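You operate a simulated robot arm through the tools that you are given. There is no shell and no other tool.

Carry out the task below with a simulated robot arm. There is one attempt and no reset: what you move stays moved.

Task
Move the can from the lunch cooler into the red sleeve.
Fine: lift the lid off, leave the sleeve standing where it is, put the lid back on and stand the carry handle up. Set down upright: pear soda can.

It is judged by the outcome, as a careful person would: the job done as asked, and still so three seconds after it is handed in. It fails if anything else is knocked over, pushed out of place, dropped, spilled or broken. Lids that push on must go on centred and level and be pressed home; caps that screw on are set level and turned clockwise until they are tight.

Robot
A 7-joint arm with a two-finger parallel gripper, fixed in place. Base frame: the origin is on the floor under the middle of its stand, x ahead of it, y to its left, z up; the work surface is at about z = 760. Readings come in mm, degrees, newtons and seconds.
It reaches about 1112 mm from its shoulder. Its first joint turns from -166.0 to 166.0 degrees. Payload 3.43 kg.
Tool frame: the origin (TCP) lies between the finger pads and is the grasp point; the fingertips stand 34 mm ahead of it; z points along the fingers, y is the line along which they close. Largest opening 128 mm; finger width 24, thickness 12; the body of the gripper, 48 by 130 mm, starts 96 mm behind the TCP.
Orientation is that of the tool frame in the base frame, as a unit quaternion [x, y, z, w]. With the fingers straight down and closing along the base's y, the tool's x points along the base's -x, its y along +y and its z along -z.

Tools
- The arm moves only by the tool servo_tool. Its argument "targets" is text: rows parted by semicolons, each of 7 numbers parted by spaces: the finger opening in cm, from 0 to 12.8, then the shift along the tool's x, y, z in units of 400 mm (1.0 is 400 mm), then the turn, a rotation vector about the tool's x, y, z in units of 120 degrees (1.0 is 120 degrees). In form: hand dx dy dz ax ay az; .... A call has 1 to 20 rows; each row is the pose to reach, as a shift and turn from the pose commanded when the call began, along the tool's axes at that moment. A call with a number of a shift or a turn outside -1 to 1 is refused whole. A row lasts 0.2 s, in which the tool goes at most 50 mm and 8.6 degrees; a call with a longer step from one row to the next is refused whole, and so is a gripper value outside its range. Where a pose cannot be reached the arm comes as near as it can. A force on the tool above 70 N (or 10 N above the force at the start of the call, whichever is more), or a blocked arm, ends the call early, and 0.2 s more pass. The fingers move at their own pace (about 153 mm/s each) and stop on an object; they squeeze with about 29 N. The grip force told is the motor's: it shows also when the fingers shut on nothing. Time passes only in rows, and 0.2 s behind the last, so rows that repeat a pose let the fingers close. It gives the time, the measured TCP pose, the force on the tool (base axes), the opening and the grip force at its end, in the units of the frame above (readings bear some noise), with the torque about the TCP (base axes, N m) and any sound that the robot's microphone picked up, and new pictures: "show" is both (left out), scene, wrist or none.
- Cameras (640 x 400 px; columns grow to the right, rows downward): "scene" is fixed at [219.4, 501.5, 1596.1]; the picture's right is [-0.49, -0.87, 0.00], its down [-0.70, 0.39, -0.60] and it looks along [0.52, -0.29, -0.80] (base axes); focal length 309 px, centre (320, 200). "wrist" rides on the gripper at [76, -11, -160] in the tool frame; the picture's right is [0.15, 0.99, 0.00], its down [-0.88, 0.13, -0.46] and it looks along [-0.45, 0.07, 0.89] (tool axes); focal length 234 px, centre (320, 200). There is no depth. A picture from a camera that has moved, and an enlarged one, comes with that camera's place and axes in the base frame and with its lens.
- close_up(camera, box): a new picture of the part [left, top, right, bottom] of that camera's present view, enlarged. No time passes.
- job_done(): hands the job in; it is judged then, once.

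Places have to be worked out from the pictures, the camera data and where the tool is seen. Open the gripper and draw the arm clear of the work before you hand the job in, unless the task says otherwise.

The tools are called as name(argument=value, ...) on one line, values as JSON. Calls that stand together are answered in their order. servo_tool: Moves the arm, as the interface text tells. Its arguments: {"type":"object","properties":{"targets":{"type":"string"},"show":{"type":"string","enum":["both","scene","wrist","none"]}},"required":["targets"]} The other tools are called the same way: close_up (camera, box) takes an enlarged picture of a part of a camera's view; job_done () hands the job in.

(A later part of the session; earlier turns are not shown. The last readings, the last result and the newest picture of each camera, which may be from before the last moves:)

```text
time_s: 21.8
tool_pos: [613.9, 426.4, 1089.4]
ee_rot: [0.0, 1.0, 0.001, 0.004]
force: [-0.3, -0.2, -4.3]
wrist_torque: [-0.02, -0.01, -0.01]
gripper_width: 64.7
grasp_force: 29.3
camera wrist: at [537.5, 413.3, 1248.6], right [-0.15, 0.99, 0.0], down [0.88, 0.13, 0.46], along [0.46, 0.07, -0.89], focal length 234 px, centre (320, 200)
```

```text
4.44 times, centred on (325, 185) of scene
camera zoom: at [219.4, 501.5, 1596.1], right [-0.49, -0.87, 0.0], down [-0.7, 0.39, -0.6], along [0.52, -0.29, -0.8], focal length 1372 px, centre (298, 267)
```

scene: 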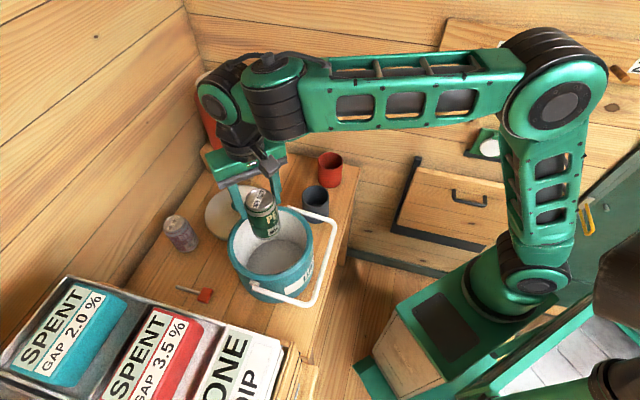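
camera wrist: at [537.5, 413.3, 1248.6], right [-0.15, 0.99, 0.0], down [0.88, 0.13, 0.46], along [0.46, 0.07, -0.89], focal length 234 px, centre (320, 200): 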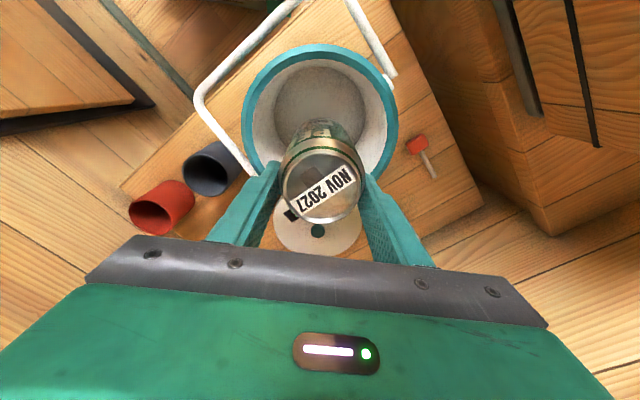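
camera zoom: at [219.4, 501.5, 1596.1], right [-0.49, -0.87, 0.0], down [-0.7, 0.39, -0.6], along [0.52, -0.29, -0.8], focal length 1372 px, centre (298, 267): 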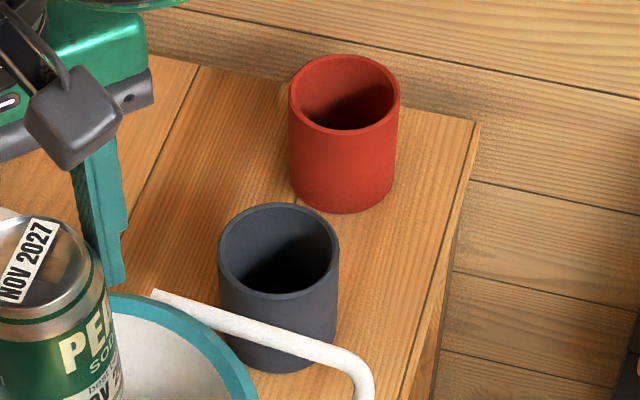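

The red sleeve triangulates to about (826, 123) with its rim near z≈854, and the can's top is ~6.5 mm under the TCP. I'll carry the can at this height to above the red sleeve.

servo_tool(targets="5 -0.04 -0.06 0 0 0 0; 5 -0.09 -0.135 0 0 0 0; 5 -0.145 -0.215 0 0 0 0; 5 -0.2 -0.295 0 0 0 0; 5 -0.255 -0.375 0 0 0 0; 5 -0.31 -0.455 0 0 0 0; 5 -0.365 -0.53 0 0 0 0; 5 -0.42 -0.605 0 0 0 0; 5 -0.47 -0.68 0 0 0 0; 5 -0.51 -0.73 0 0 0 0; 5 -0.53 -0.7585 0 0 0 0; 5 -0.53 -0.7585 0 0 0 0")

close_up(camera="scene", box=[270, 80, 390, 230])

close_up(camera="wrist", box=[200, 50, 440, 250])

```text
time_s: 24.4
tool_pos: [825.9, 121.9, 1088.7]
ee_rot: [-0.001, 1.0, 0.002, 0.005]
force: [0.1, -0.7, -3.5]
wrist_torque: [0.05, -0.02, -0.01]
gripper_width: 64.9
grasp_force: 29.0
camera wrist: at [749.1, 109.5, 1250.0], right [-0.15, 0.99, 0.0], down [0.88, 0.13, 0.46], along [0.46, 0.07, -0.89], focal length 234 px, centre (320, 200)
```

scene: 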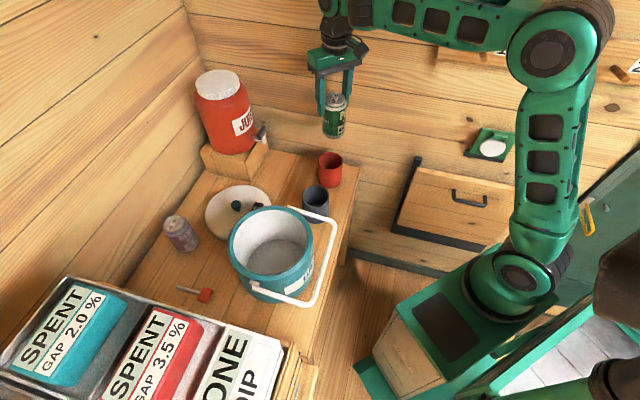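
wrist: 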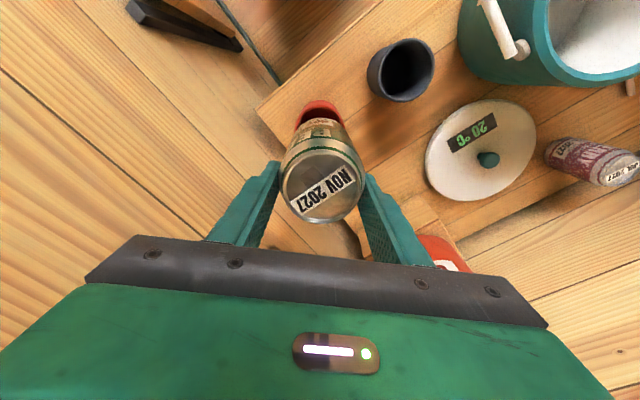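

```text
2.67 times, centred on (330, 155) of scene
camera zoom: at [219.4, 501.5, 1596.1], right [-0.49, -0.87, 0.0], down [-0.7, 0.39, -0.6], along [0.52, -0.29, -0.8], focal length 823 px, centre (293, 320)
```

zoom: 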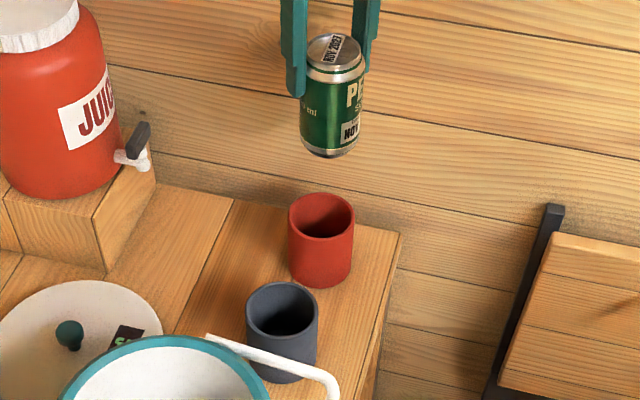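

```text
2.00 times, centred on (320, 150) of wrist
camera zoom: at [749.1, 109.5, 1250.0], right [-0.15, 0.99, 0.0], down [0.88, 0.13, 0.46], along [0.46, 0.07, -0.89], focal length 468 px, centre (320, 300)
```

zoom: 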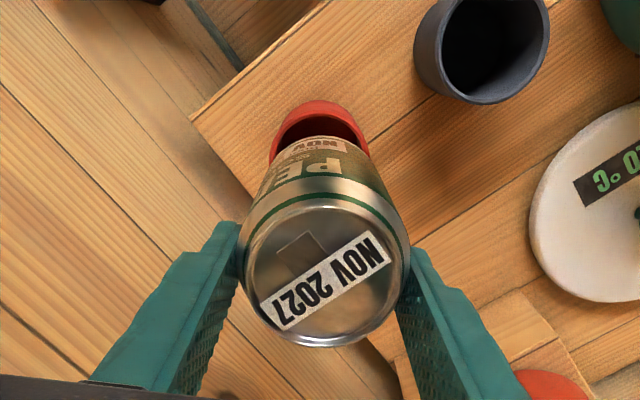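

The can hangs over the sleeve; its bottom is near z≈967 (can height ≈115). I'll lower ~95 mm so the bottom is just above the rim, then compare can and rim directly.

servo_tool(targets="5 0 0 0.06 0 0 0; 5 0 0 0.13 0 0 0; 5 0 0 0.19 0 0 0; 5 0 0 0.235 0 0 0; 5 0 0 0.235 0 0 0")

close_up(camera="scene", box=[290, 110, 370, 210])

close_up(camera="wrist", box=[240, 50, 400, 210])

```text
time_s: 25.6
tool_pos: [827.9, 123.4, 995.7]
ee_rot: [0.0, 1.0, 0.002, 0.004]
force: [-0.1, -1.0, -3.3]
wrist_torque: [-0.04, -0.02, 0.0]
gripper_width: 64.9
grasp_force: 29.0
camera wrist: at [750.2, 110.8, 1155.6], right [-0.15, 0.99, 0.0], down [0.88, 0.13, 0.46], along [0.46, 0.07, -0.89], focal length 234 px, centre (320, 200)
```

scene: 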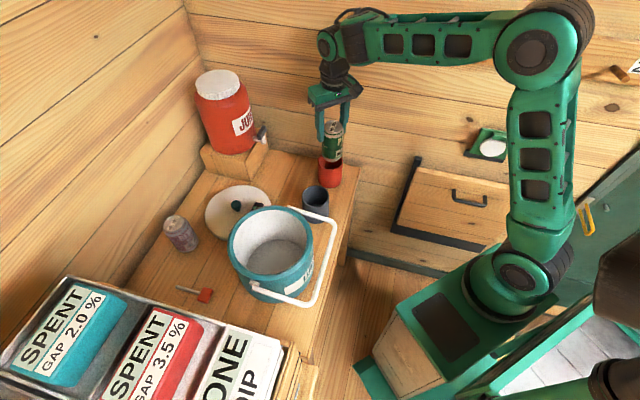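
wrist: 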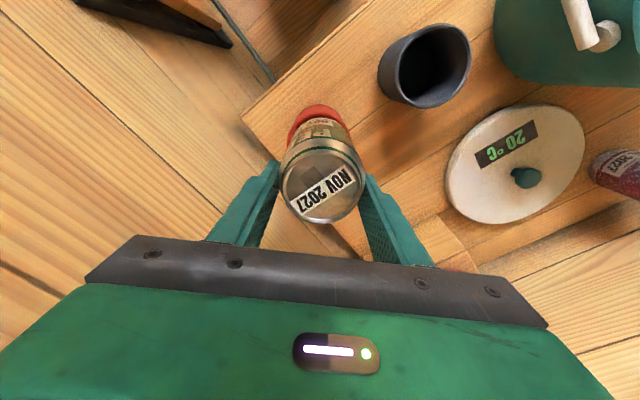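

```text
4.00 times, centred on (330, 160) of scene
camera zoom: at [219.4, 501.5, 1596.1], right [-0.49, -0.87, 0.0], down [-0.7, 0.39, -0.6], along [0.52, -0.29, -0.8], focal length 1235 px, centre (280, 360)
```

zoom: 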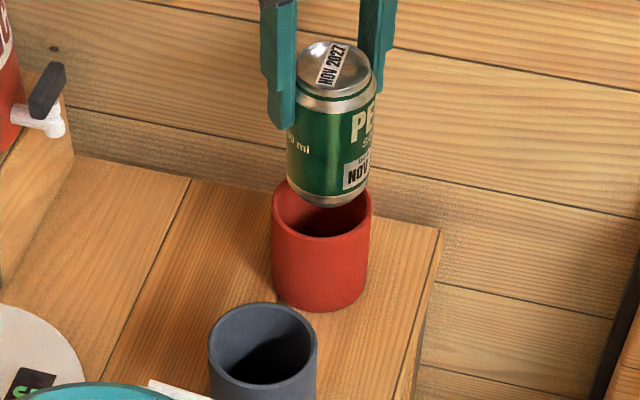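

```text
2.50 times, centred on (320, 130) of wrist
camera zoom: at [750.2, 110.8, 1155.6], right [-0.15, 0.99, 0.0], down [0.88, 0.13, 0.46], along [0.46, 0.07, -0.89], focal length 585 px, centre (320, 375)
```

zoom: 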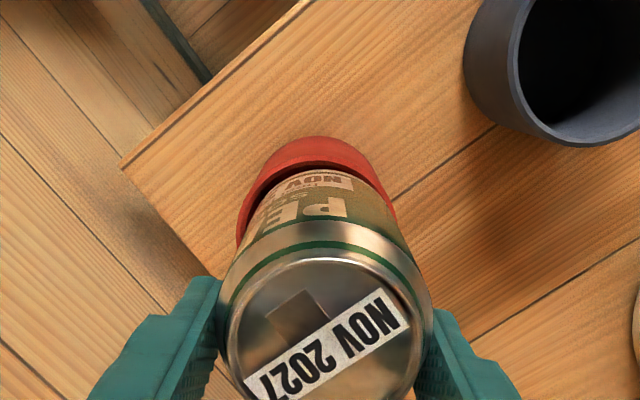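

The can bottom is about 20 mm above the rim. I need millimetre alignment, so I'll zoom in tightly on both views.

close_up(camera="wrist", box=[280, 95, 360, 150])

close_up(camera="scene", box=[305, 140, 355, 190])

```text
7.27 times, centred on (320, 122) of wrist
camera zoom: at [750.2, 110.8, 1155.6], right [-0.15, 0.99, 0.0], down [0.88, 0.13, 0.46], along [0.46, 0.07, -0.89], focal length 1703 px, centre (320, 764)
```

zoom: 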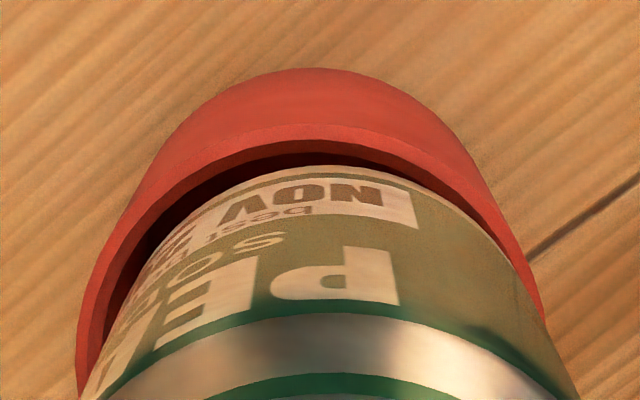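

```text
8.00 times, centred on (330, 165) of scene
camera zoom: at [219.4, 501.5, 1596.1], right [-0.49, -0.87, 0.0], down [-0.7, 0.39, -0.6], along [0.52, -0.29, -0.8], focal length 2469 px, centre (240, 480)
```

zoom: 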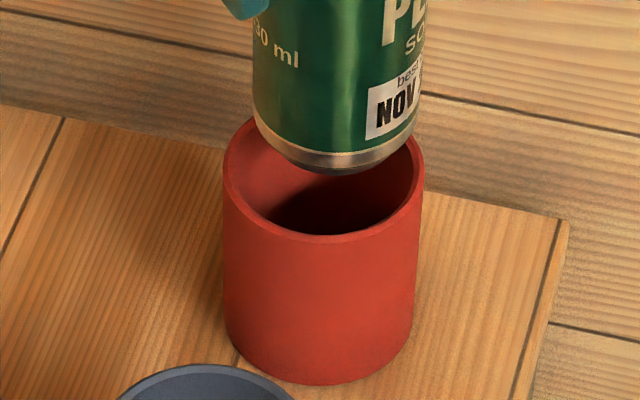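

The tight zoom shows I misjudged the can. Its lid disc is ~56 mm wide, so the top sits ~13 mm above the TCP and the can is ~10 mm toward -x in the pads, which makes the fingertips too low for a full insertion. I'll set the can down on clear table near (840, 270) and regrip it centred and higher.

servo_tool(targets="5 0 0 -0.08 0 0 0; 5 -0.01 0.06 -0.1 0 0 0; 5 -0.025 0.16 -0.1 0 0 0; 5 -0.04 0.26 -0.1 0 0 0; 5 -0.055 0.34 -0.1 0 0 0; 5 -0.055 0.3675 -0.1 0 0 0; 5 -0.055 0.3675 -0.1 0 0 0")

close_up(camera="scene", box=[230, 100, 370, 240])

```text
time_s: 27.2
tool_pos: [848.4, 269.1, 1035.6]
ee_rot: [0.0, 1.0, 0.001, 0.004]
force: [0.5, -0.7, -3.3]
wrist_torque: [0.02, 0.0, 0.03]
gripper_width: 64.9
grasp_force: 28.9
camera wrist: at [771.0, 256.7, 1195.1], right [-0.15, 0.99, 0.0], down [0.88, 0.13, 0.46], along [0.46, 0.07, -0.89], focal length 234 px, centre (320, 200)
```

scene: 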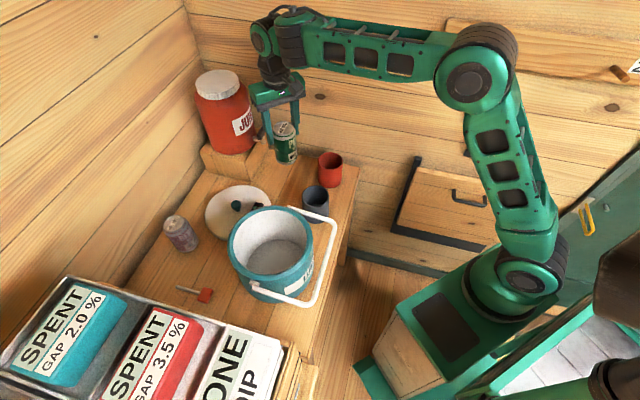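
wrist: 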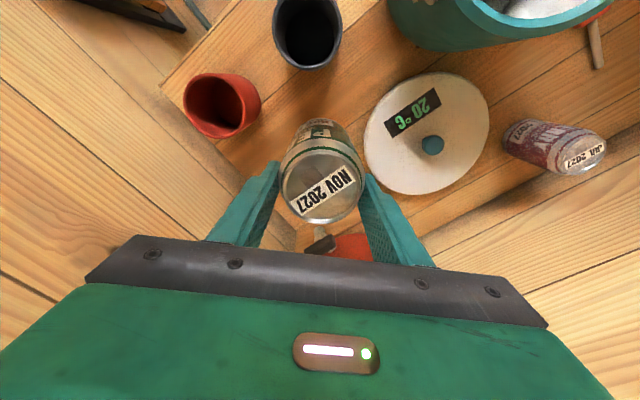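

```text
2.86 times, centred on (300, 170) of scene
camera zoom: at [219.4, 501.5, 1596.1], right [-0.49, -0.87, 0.0], down [-0.7, 0.39, -0.6], along [0.52, -0.29, -0.8], focal length 882 px, centre (377, 286)
```

zoom: 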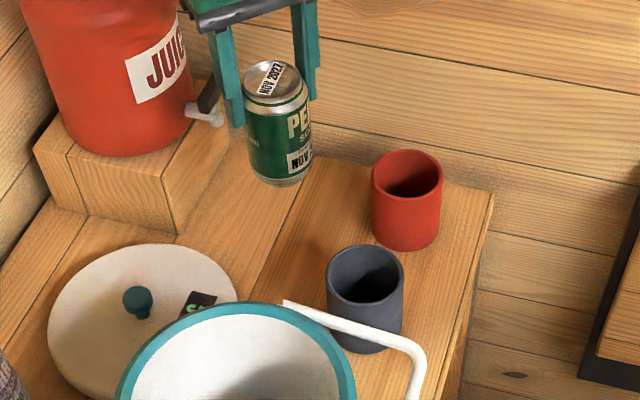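

The spot below is clear (lid ~45 mm away, tap ~130 mm beyond). Lowering to z≈885 first, just above expected contact at ~868.

servo_tool(targets="5 0 0 0.1 0 0 0; 5 0 0 0.2 0 0 0; 5 0 0 0.29 0 0 0; 5 0 0 0.35 0 0 0; 5 0 0 0.375 0 0 0; 5 0 0 0.375 0 0 0")

close_up(camera="scene", box=[240, 120, 340, 220])

```text
time_s: 28.6
tool_pos: [851.4, 269.5, 886.2]
ee_rot: [0.0, 1.0, 0.002, 0.005]
force: [0.1, -0.2, -4.1]
wrist_torque: [0.0, -0.02, 0.0]
gripper_width: 65.0
grasp_force: 29.0
camera wrist: at [774.0, 258.1, 1045.4], right [-0.15, 0.99, 0.0], down [0.88, 0.13, 0.46], along [0.46, 0.07, -0.89], focal length 234 px, centre (320, 200)
```

scene: 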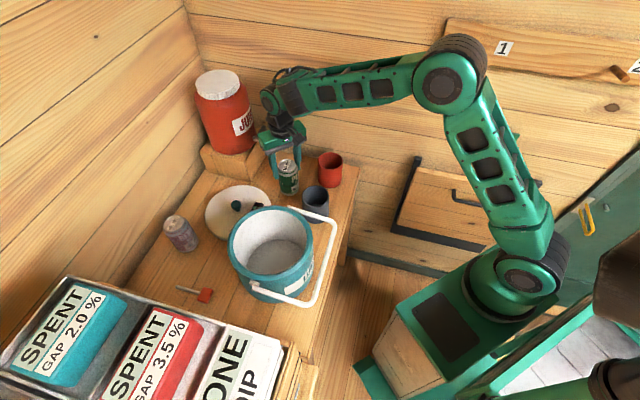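
wrist: 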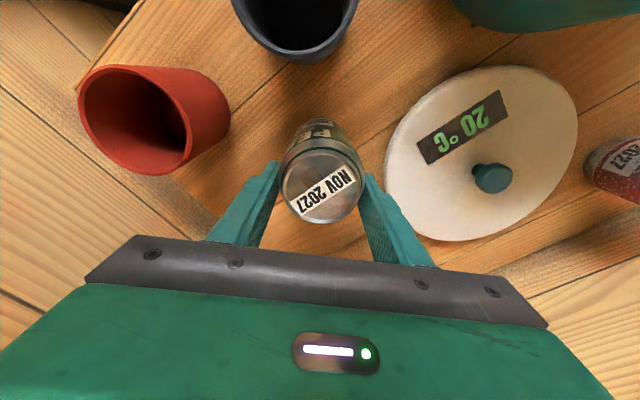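

```text
4.00 times, centred on (290, 170) of scene
camera zoom: at [219.4, 501.5, 1596.1], right [-0.49, -0.87, 0.0], down [-0.7, 0.39, -0.6], along [0.52, -0.29, -0.8], focal length 1235 px, centre (440, 320)
```

zoom: 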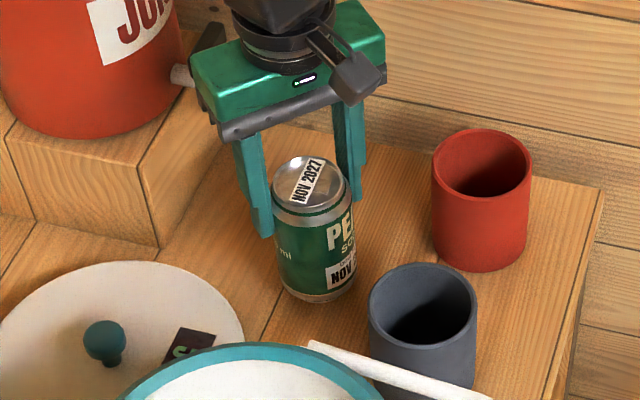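

Still free (force -4 N is only the can's weight). Continuing down in 3 mm steps to feel for the table.

servo_tool(targets="5 0 0 0.01 0 0 0; 5 0 0 0.018 0 0 0; 5 0 0 0.025 0 0 0; 5 0 0 0.025 0 0 0", show="none")

```text
time_s: 29.6
tool_pos: [850.9, 269.1, 874.5]
ee_rot: [0.0, 1.0, 0.001, 0.005]
force: [-0.2, 0.6, -3.1]
wrist_torque: [-0.02, -0.03, -0.04]
gripper_width: 65.0
grasp_force: 28.4
```

No contact yet at z=874.5. Going on in finer 2 mm steps.

servo_tool(targets="5 0 0 0.006 0 0 0; 5 0 0 0.011 0 0 0; 5 0 0 0.016 0 0 0; 5 0 0 0.016 0 0 0", show="none")

```text
time_s: 30.6
tool_pos: [851.4, 269.4, 870.5]
ee_rot: [0.0, 1.0, 0.002, 0.006]
force: [-3.0, -1.9, 3.9]
wrist_torque: [-0.29, 0.28, -0.03]
gripper_width: 65.3
grasp_force: 28.9
```

Contact at z≈870.5: the can is standing on the table. I'll open the fingers and rise to view it.

servo_tool(targets="6.8 0 0 0 0 0 0; 8 0 0 0 0 0 0; 10 0 0 0 0 0 0; 10 0 0 0 0 0 0; 10 0 0 -0.08 0 0 0; 10 0 0 -0.17 0 0 0; 10 0 0 -0.27 0 0 0; 10 0 0 -0.27 0 0 0")

close_up(camera="wrist", box=[240, 80, 400, 220])

close_up(camera="scene", box=[250, 130, 350, 230])

```text
time_s: 32.4
tool_pos: [849.2, 268.9, 977.6]
ee_rot: [0.0, 1.0, 0.001, 0.004]
force: [-0.2, 0.0, -0.3]
wrist_torque: [-0.02, 0.04, -0.03]
gripper_width: 100.2
grasp_force: 0.1
camera wrist: at [771.7, 256.7, 1137.6], right [-0.15, 0.99, 0.0], down [0.88, 0.13, 0.46], along [0.46, 0.07, -0.89], focal length 234 px, centre (320, 200)
```

scene: 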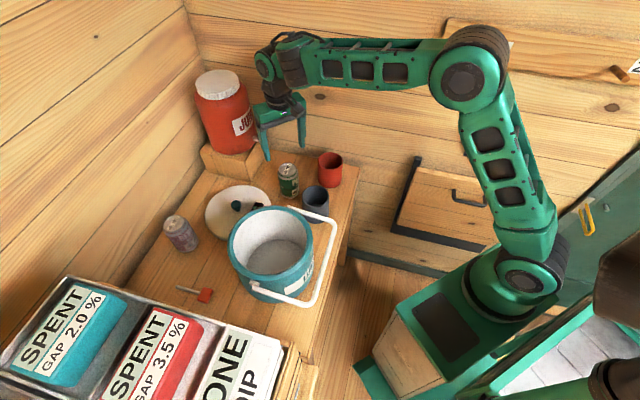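
wrist: 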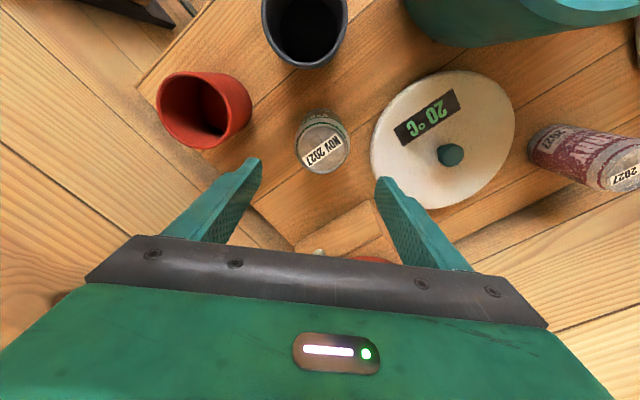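

```text
2.86 times, centred on (320, 150) of wrist
camera zoom: at [771.7, 256.7, 1137.6], right [-0.15, 0.99, 0.0], down [0.88, 0.13, 0.46], along [0.46, 0.07, -0.89], focal length 669 px, centre (320, 343)
```

zoom: 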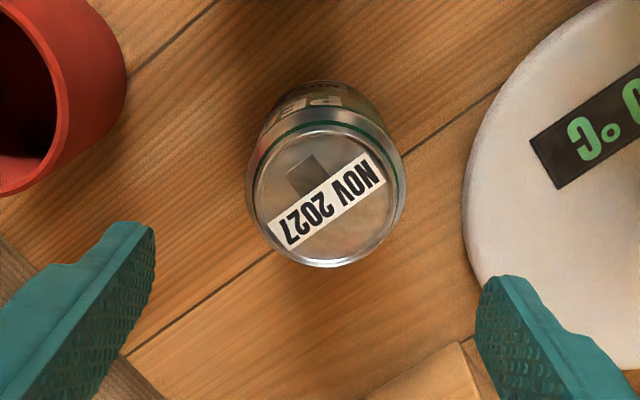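

```text
4.00 times, centred on (300, 180) of scene
camera zoom: at [219.4, 501.5, 1596.1], right [-0.49, -0.87, 0.0], down [-0.7, 0.39, -0.6], along [0.52, -0.29, -0.8], focal length 1235 px, centre (400, 280)
```

zoom: 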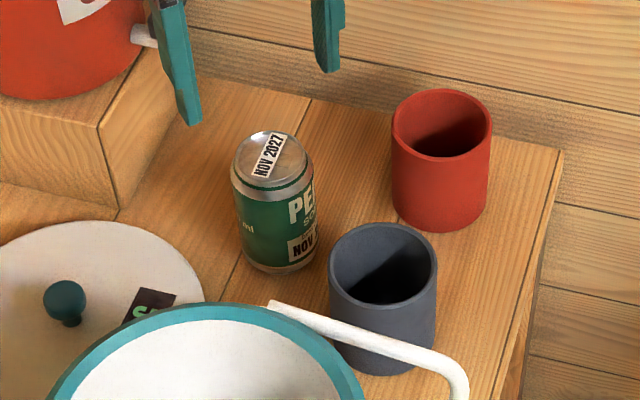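

The can stands at about (842, 270), top z≈877.5, so its height is ≈117 mm and my earlier grip was ~9 mm off in x. I'll recentre over it and lower so the tips end ~22 mm below its top.

servo_tool(targets="10 0.018 0.0025 0.02 0 0 0; 10 0.018 0.0025 0.1 0 0 0; 10 0.018 0.0025 0.16 0 0 0; 10 0.018 0.0025 0.2 0 0 0; 10 0.018 0.0025 0.2 0 0 0")

close_up(camera="scene", box=[255, 140, 325, 210])

close_up(camera="wrist", box=[240, 100, 400, 240])

```text
time_s: 33.6
tool_pos: [841.6, 270.6, 896.5]
ee_rot: [0.0, 1.0, 0.002, 0.005]
force: [-0.1, -0.1, -0.6]
wrist_torque: [-0.03, -0.01, -0.04]
gripper_width: 99.7
grasp_force: 0.0
camera wrist: at [764.1, 259.3, 1056.8], right [-0.15, 0.99, 0.0], down [0.88, 0.13, 0.46], along [0.46, 0.07, -0.89], focal length 234 px, centre (320, 200)
```

scene: 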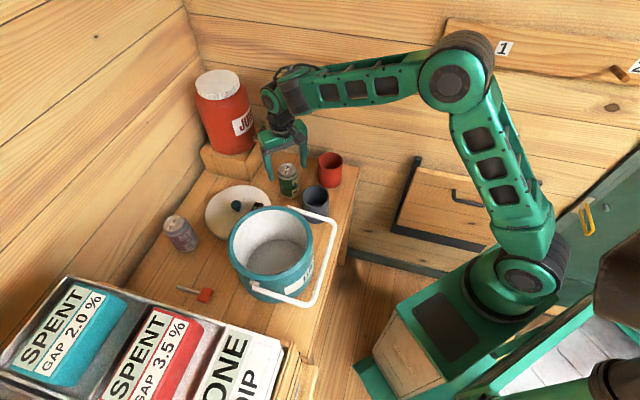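
wrist: 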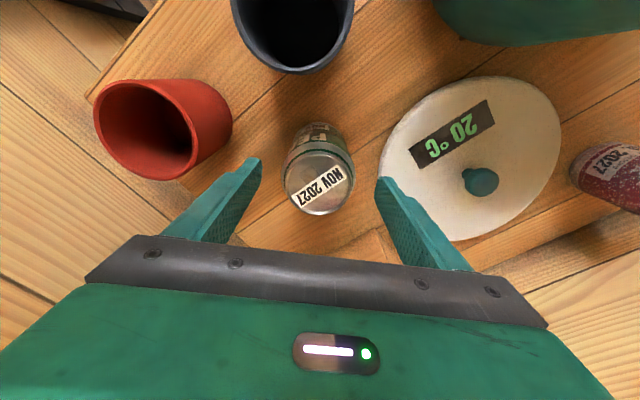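

```text
5.71 times, centred on (290, 175) of scene
camera zoom: at [219.4, 501.5, 1596.1], right [-0.49, -0.87, 0.0], down [-0.7, 0.39, -0.6], along [0.52, -0.29, -0.8], focal length 1764 px, centre (491, 343)
```

zoom: 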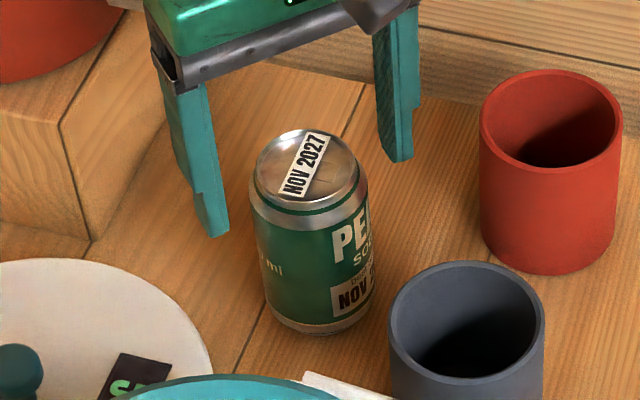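

```text
2.86 times, centred on (320, 170) of wrist
camera zoom: at [764.1, 259.3, 1056.8], right [-0.15, 0.99, 0.0], down [0.88, 0.13, 0.46], along [0.46, 0.07, -0.89], focal length 669 px, centre (320, 286)
```

zoom: 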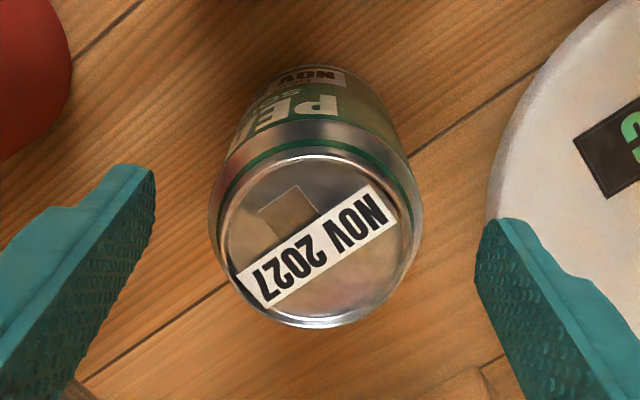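

The fingers are now centred on the can in both views. I'll lower 8 mm and close gently.

servo_tool(targets="10 0 0 0.012 0 0 0; 9 0 0 0.02 0 0 0; 7.6 0 0 0.02 0 0 0; 7 0 0 0.02 0 0 0; 6.6 0 0 0.02 0 0 0; 5 0 0 0.02 0 0 0; 5 0 0 0.02 0 0 0")

close_up(camera="scene", box=[255, 140, 325, 210])

close_up(camera="wrist", box=[240, 100, 400, 240])

```text
time_s: 35.2
tool_pos: [842.7, 272.2, 889.1]
ee_rot: [0.001, 1.0, 0.001, 0.005]
force: [0.1, -1.1, -0.1]
wrist_torque: [-0.07, -0.02, -0.01]
gripper_width: 64.6
grasp_force: 29.0
camera wrist: at [764.9, 259.2, 1048.8], right [-0.15, 0.99, 0.0], down [0.88, 0.13, 0.46], along [0.46, 0.07, -0.89], focal length 234 px, centre (320, 200)
```

scene: 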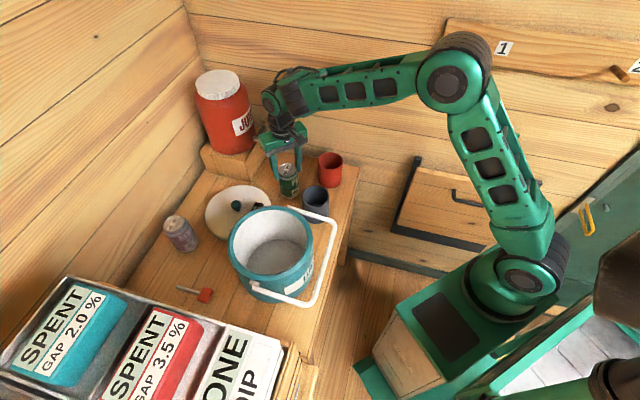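
wrist: 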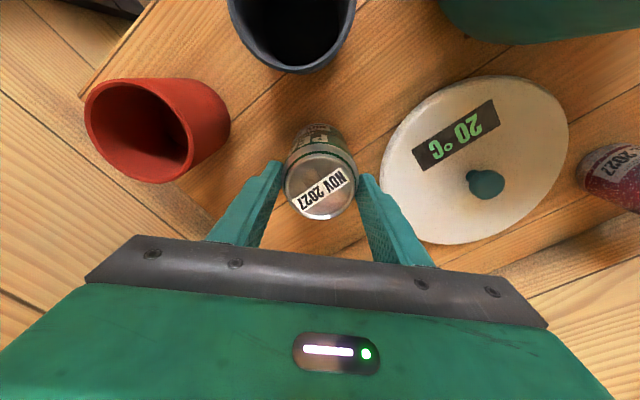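

```text
5.71 times, centred on (290, 175) of scene
camera zoom: at [219.4, 501.5, 1596.1], right [-0.49, -0.87, 0.0], down [-0.7, 0.39, -0.6], along [0.52, -0.29, -0.8], focal length 1764 px, centre (491, 343)
```

zoom: 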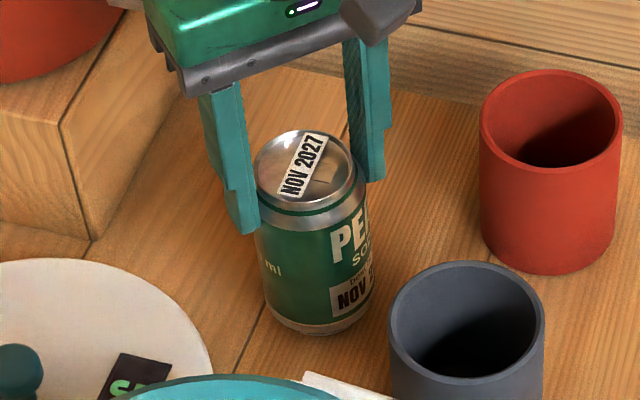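

```text
2.86 times, centred on (320, 170) of wrist
camera zoom: at [764.9, 259.2, 1048.8], right [-0.15, 0.99, 0.0], down [0.88, 0.13, 0.46], along [0.46, 0.07, -0.89], focal length 669 px, centre (320, 286)
```

zoom: 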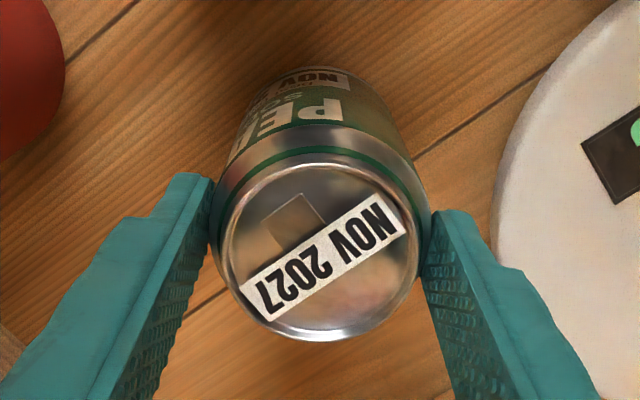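

A good centred grip at 64.6 mm, with the can bottom 129 mm below the TCP. I'll lift 130 mm, cross to above the red sleeve at (827, 123), and come down to ~15 mm above its rim.

servo_tool(targets="5 0 0 -0.05 0 0 0; 5 0 0 -0.14 0 0 0; 5 0 0 -0.24 0 0 0; 5 0 0 -0.33 0 0 0; 5 0.01 -0.08 -0.34 0 0 0; 5 0.02 -0.18 -0.34 0 0 0; 5 0.03 -0.28 -0.34 0 0 0; 5 0.039 -0.35 -0.34 0 0 0; 5 0.039 -0.373 -0.32 0 0 0; 5 0.039 -0.373 -0.28 0 0 0; 5 0.039 -0.373 -0.28 0 0 0")

close_up(camera="wrist", box=[280, 85, 360, 145])

close_up(camera="scene", box=[305, 140, 355, 190])

```text
time_s: 37.6
tool_pos: [827.6, 121.5, 999.4]
ee_rot: [-0.001, 1.0, 0.002, 0.005]
force: [0.5, -0.1, -3.6]
wrist_torque: [0.0, -0.02, -0.04]
gripper_width: 64.7
grasp_force: 29.5
camera wrist: at [749.5, 109.5, 1159.5], right [-0.15, 0.99, 0.0], down [0.88, 0.13, 0.46], along [0.46, 0.07, -0.89], focal length 234 px, centre (320, 200)
```

scene: 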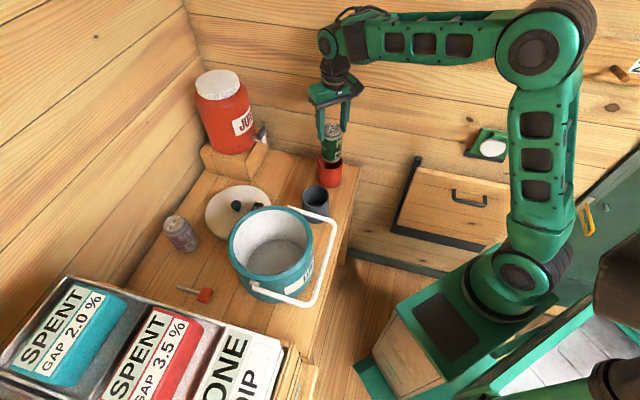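
wrist: 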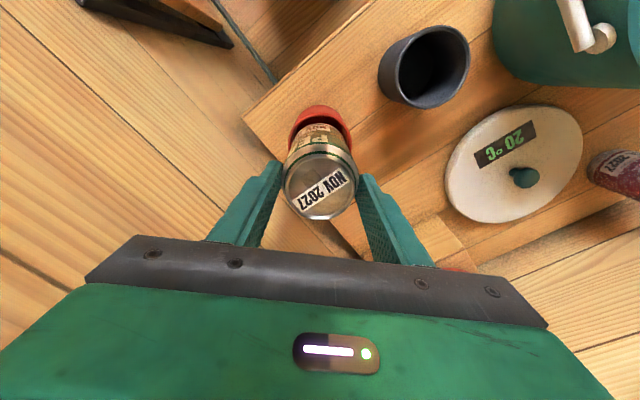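

```text
6.67 times, centred on (320, 115) of wrist
camera zoom: at [749.5, 109.5, 1159.5], right [-0.15, 0.99, 0.0], down [0.88, 0.13, 0.46], along [0.46, 0.07, -0.89], focal length 1561 px, centre (320, 767)
```

zoom: 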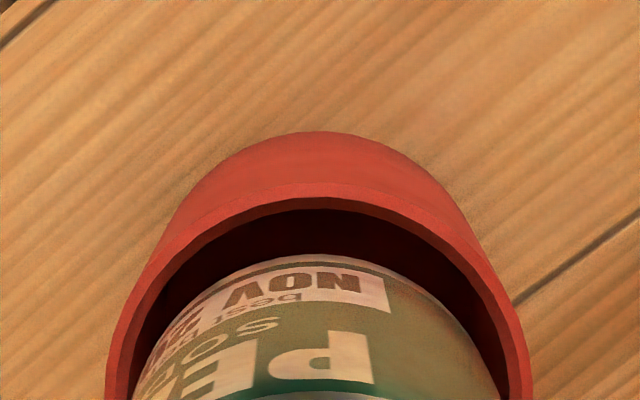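

```text
8.00 times, centred on (330, 165) of scene
camera zoom: at [219.4, 501.5, 1596.1], right [-0.49, -0.87, 0.0], down [-0.7, 0.39, -0.6], along [0.52, -0.29, -0.8], focal length 2469 px, centre (240, 480)
```

zoom: 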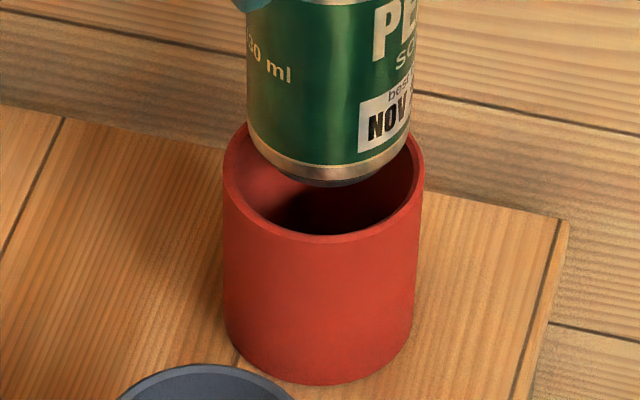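

Both views agree the can is within ~2 mm of the sleeve axis, with ~4–5 mm radial clearance. I'll shift +1.5 mm in x and y and lower until the bottom just enters the rim, then recheck.

servo_tool(targets="5 -0.0035 0.004 0.01 0 0 0; 5 -0.0035 0.004 0.025 0 0 0; 5 -0.0035 0.004 0.04 0 0 0; 5 -0.0035 0.004 0.045 0 0 0; 5 -0.0035 0.004 0.045 0 0 0")

close_up(camera="wrist", box=[280, 85, 360, 145])

close_up(camera="scene", box=[305, 140, 355, 190])

```text
time_s: 38.8
tool_pos: [827.5, 123.5, 981.4]
ee_rot: [-0.001, 1.0, 0.002, 0.004]
force: [1.4, 0.3, -4.4]
wrist_torque: [-0.02, -0.02, 0.0]
gripper_width: 65.0
grasp_force: 28.9
camera wrist: at [750.4, 110.7, 1141.9], right [-0.15, 0.99, 0.0], down [0.88, 0.13, 0.46], along [0.46, 0.07, -0.89], focal length 234 px, centre (320, 200)
```

scene: 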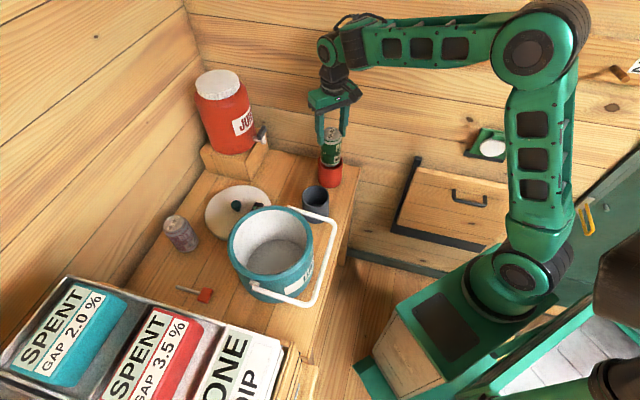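
wrist: 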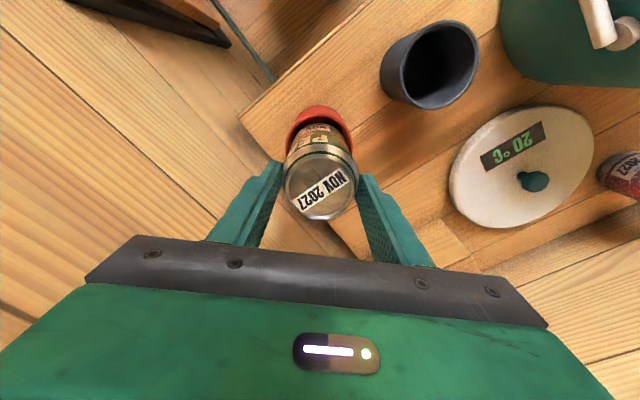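

```text
6.67 times, centred on (320, 115) of wrist
camera zoom: at [750.4, 110.7, 1141.9], right [-0.15, 0.99, 0.0], down [0.88, 0.13, 0.46], along [0.46, 0.07, -0.89], focal length 1561 px, centre (320, 767)
```

zoom: 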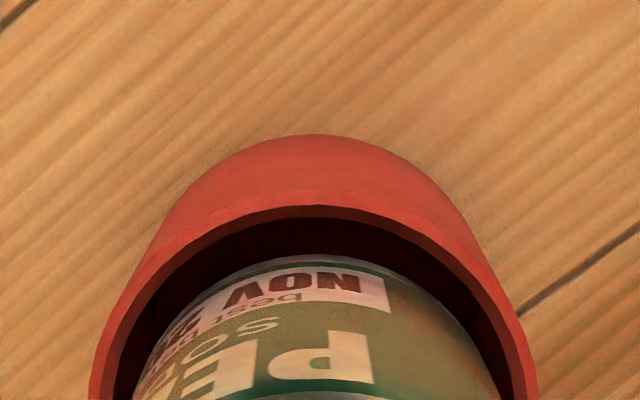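

```text
8.00 times, centred on (330, 165) of scene
camera zoom: at [219.4, 501.5, 1596.1], right [-0.49, -0.87, 0.0], down [-0.7, 0.39, -0.6], along [0.52, -0.29, -0.8], focal length 2469 px, centre (240, 480)
```

zoom: 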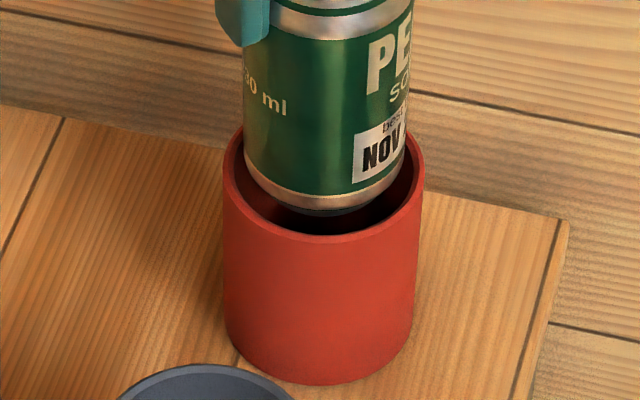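

The can bottom is at rim level and concentric in both views. I'll lower about 20 mm into the sleeve and check the side forces.

servo_tool(targets="5 0.002 0 0.015 0 0 0; 5 0.002 0 0.03 0 0 0; 5 0.002 0 0.045 0 0 0; 5 0.002 0 0.05 0 0 0; 5 0.002 0 0.05 0 0 0")

close_up(camera="wrist", box=[280, 85, 360, 145])

close_up(camera="scene", box=[305, 140, 355, 190])

```text
time_s: 40.0
tool_pos: [828.0, 122.6, 963.3]
ee_rot: [0.0, 1.0, 0.002, 0.004]
force: [0.5, 0.5, -3.3]
wrist_torque: [0.01, 0.02, 0.0]
gripper_width: 64.8
grasp_force: 28.7
camera wrist: at [750.0, 110.4, 1122.9], right [-0.15, 0.99, 0.0], down [0.88, 0.13, 0.46], along [0.46, 0.07, -0.89], focal length 234 px, centre (320, 200)
```

scene: 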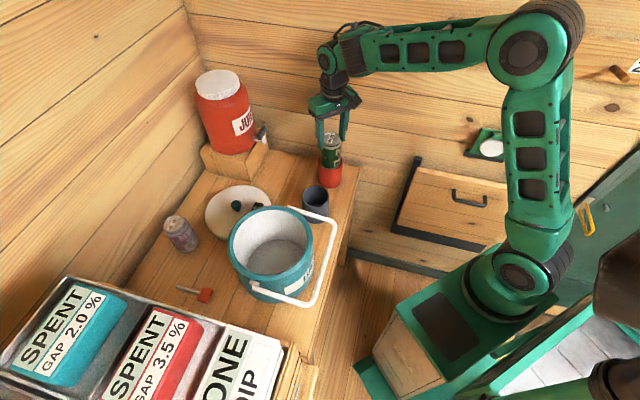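
wrist: 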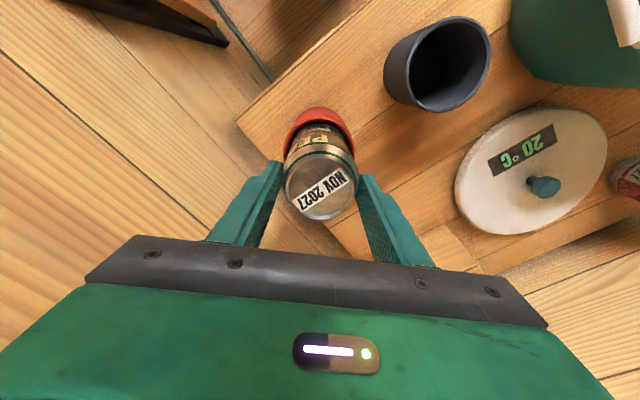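

```text
6.67 times, centred on (320, 115) of wrist
camera zoom: at [750.0, 110.4, 1122.9], right [-0.15, 0.99, 0.0], down [0.88, 0.13, 0.46], along [0.46, 0.07, -0.89], focal length 1561 px, centre (320, 767)
```

zoom: 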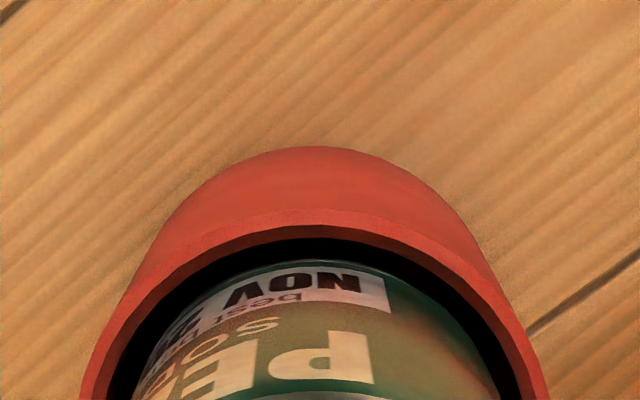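

```text
8.00 times, centred on (330, 165) of scene
camera zoom: at [219.4, 501.5, 1596.1], right [-0.49, -0.87, 0.0], down [-0.7, 0.39, -0.6], along [0.52, -0.29, -0.8], focal length 2469 px, centre (240, 480)
```

zoom: 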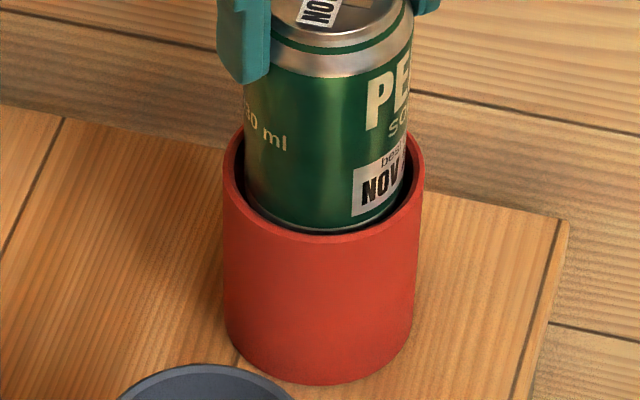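

The can is inside the sleeve with clearance all round and no side force. I'll lower it further to about TCP z=908.

servo_tool(targets="5 0 0 0.025 0 0 0; 5 0 0 0.05 0 0 0; 5 0 0 0.08 0 0 0; 5 0 0 0.11 0 0 0; 5 0 0 0.135 0 0 0; 5 0 0 0.135 0 0 0")

close_up(camera="scene", box=[305, 140, 355, 190])

close_up(camera="wrist", box=[270, 85, 370, 165])

```text
time_s: 41.4
tool_pos: [828.5, 123.1, 909.2]
ee_rot: [0.0, 1.0, 0.001, 0.004]
force: [-0.3, 0.1, -3.0]
wrist_torque: [0.01, 0.04, -0.01]
gripper_width: 64.8
grasp_force: 29.1
camera wrist: at [751.3, 110.8, 1068.7], right [-0.15, 0.99, 0.0], down [0.88, 0.13, 0.46], along [0.46, 0.07, -0.89], focal length 234 px, centre (320, 200)
```

scene: 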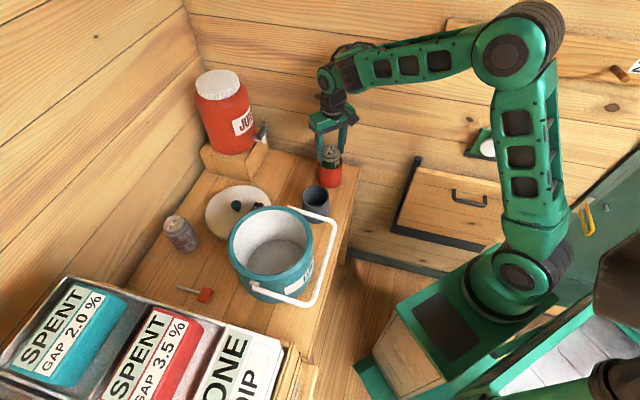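
wrist: 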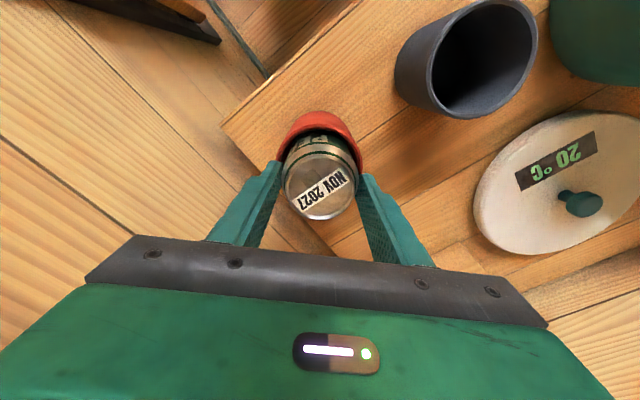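

```text
8.00 times, centred on (330, 165) of scene
camera zoom: at [219.4, 501.5, 1596.1], right [-0.49, -0.87, 0.0], down [-0.7, 0.39, -0.6], along [0.52, -0.29, -0.8], focal length 2469 px, centre (240, 480)
```

zoom: 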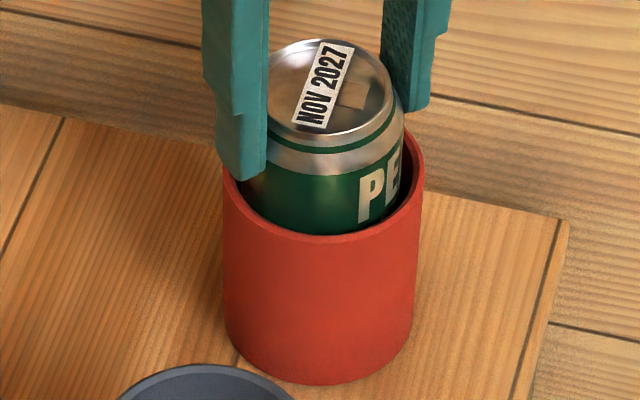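

```text
5.00 times, centred on (320, 125) of wrist
camera zoom: at [751.3, 110.8, 1068.7], right [-0.15, 0.99, 0.0], down [0.88, 0.13, 0.46], along [0.46, 0.07, -0.89], focal length 1171 px, centre (320, 575)
```

zoom: 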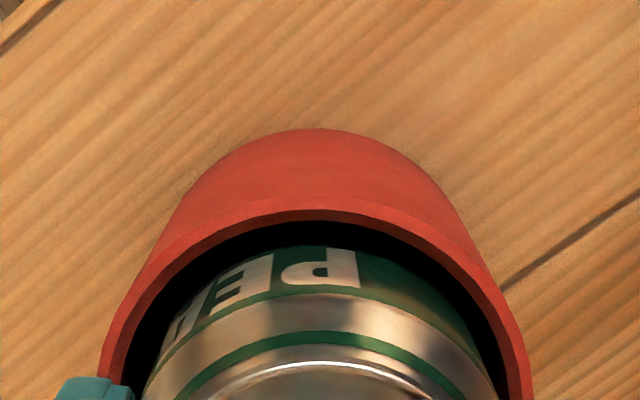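

Can bottom is ~16 mm above the sleeve floor and the fingertips ~20 mm above the rim. Lowering slowly to find the floor.

servo_tool(targets="5 0 0 0.012 0 0 0; 5 0 0 0.022 0 0 0; 5 0 0 0.03 0 0 0; 5 0 0 0.034 0 0 0; 5 0 0 0.034 0 0 0", show="none")

```text
time_s: 42.6
tool_pos: [828.1, 122.6, 894.2]
ee_rot: [0.0, 1.0, 0.002, 0.004]
force: [-0.7, 1.2, -4.0]
wrist_torque: [0.05, 0.01, 0.04]
gripper_width: 64.8
grasp_force: 28.4
```

No contact yet at z=894. Continuing with 1.5–2 mm steps.

servo_tool(targets="5 0 0 0.005 0 0 0; 5 0 0 0.009 0 0 0; 5 0 0 0.012 0 0 0; 5 0 0 0.012 0 0 0")

close_up(camera="scene", box=[305, 140, 355, 190])

close_up(camera="wrist", box=[270, 105, 370, 185])

```text
time_s: 43.6
tool_pos: [828.8, 123.6, 892.3]
ee_rot: [-0.001, 1.0, 0.002, 0.007]
force: [1.3, -5.6, 27.5]
wrist_torque: [-0.62, -0.15, 0.03]
gripper_width: 65.0
grasp_force: 28.9
camera wrist: at [750.9, 110.7, 1051.1], right [-0.15, 0.99, 0.0], down [0.87, 0.13, 0.47], along [0.46, 0.07, -0.88], focal length 234 px, centre (320, 200)
```

scene: 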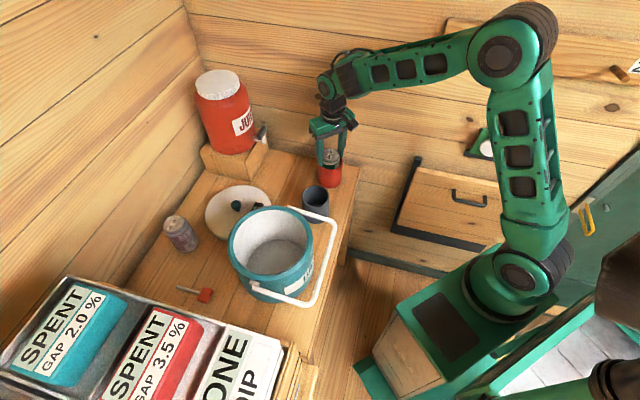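
wrist: 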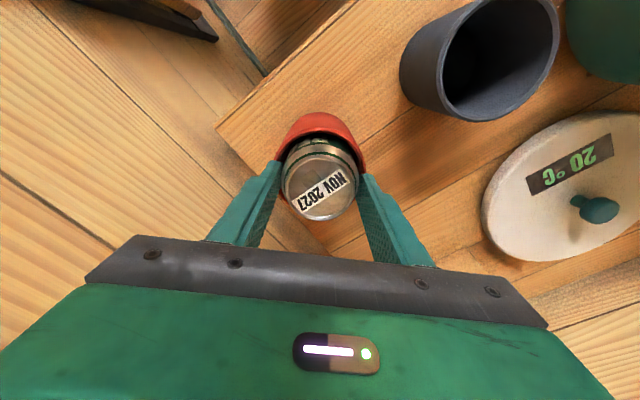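

```text
8.00 times, centred on (330, 165) of scene
camera zoom: at [219.4, 501.5, 1596.1], right [-0.49, -0.87, 0.0], down [-0.7, 0.39, -0.6], along [0.52, -0.29, -0.8], focal length 2469 px, centre (240, 480)
```

zoom: 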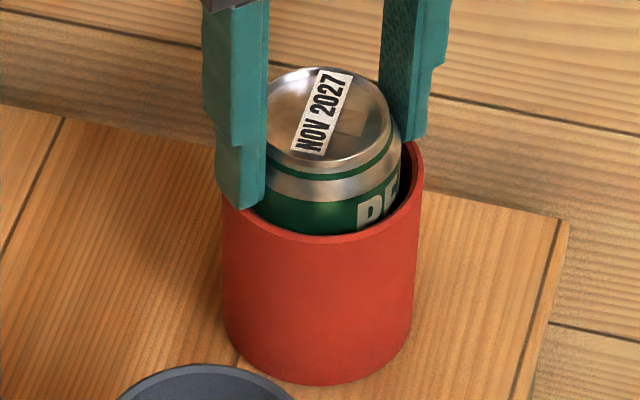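

```text
5.00 times, centred on (320, 145) of wrist
camera zoom: at [750.9, 110.7, 1051.1], right [-0.15, 0.99, 0.0], down [0.87, 0.13, 0.47], along [0.46, 0.07, -0.88], focal length 1171 px, centre (320, 475)
```

zoom: 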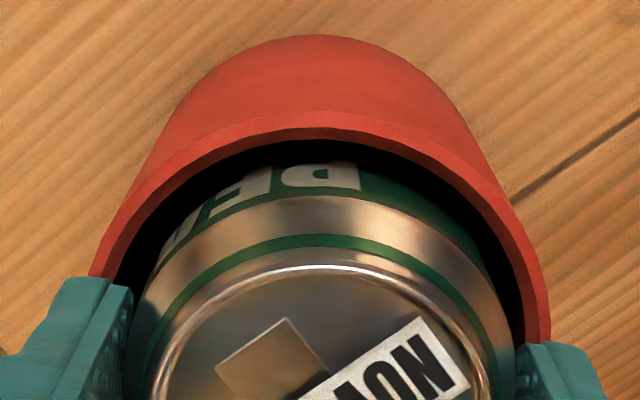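

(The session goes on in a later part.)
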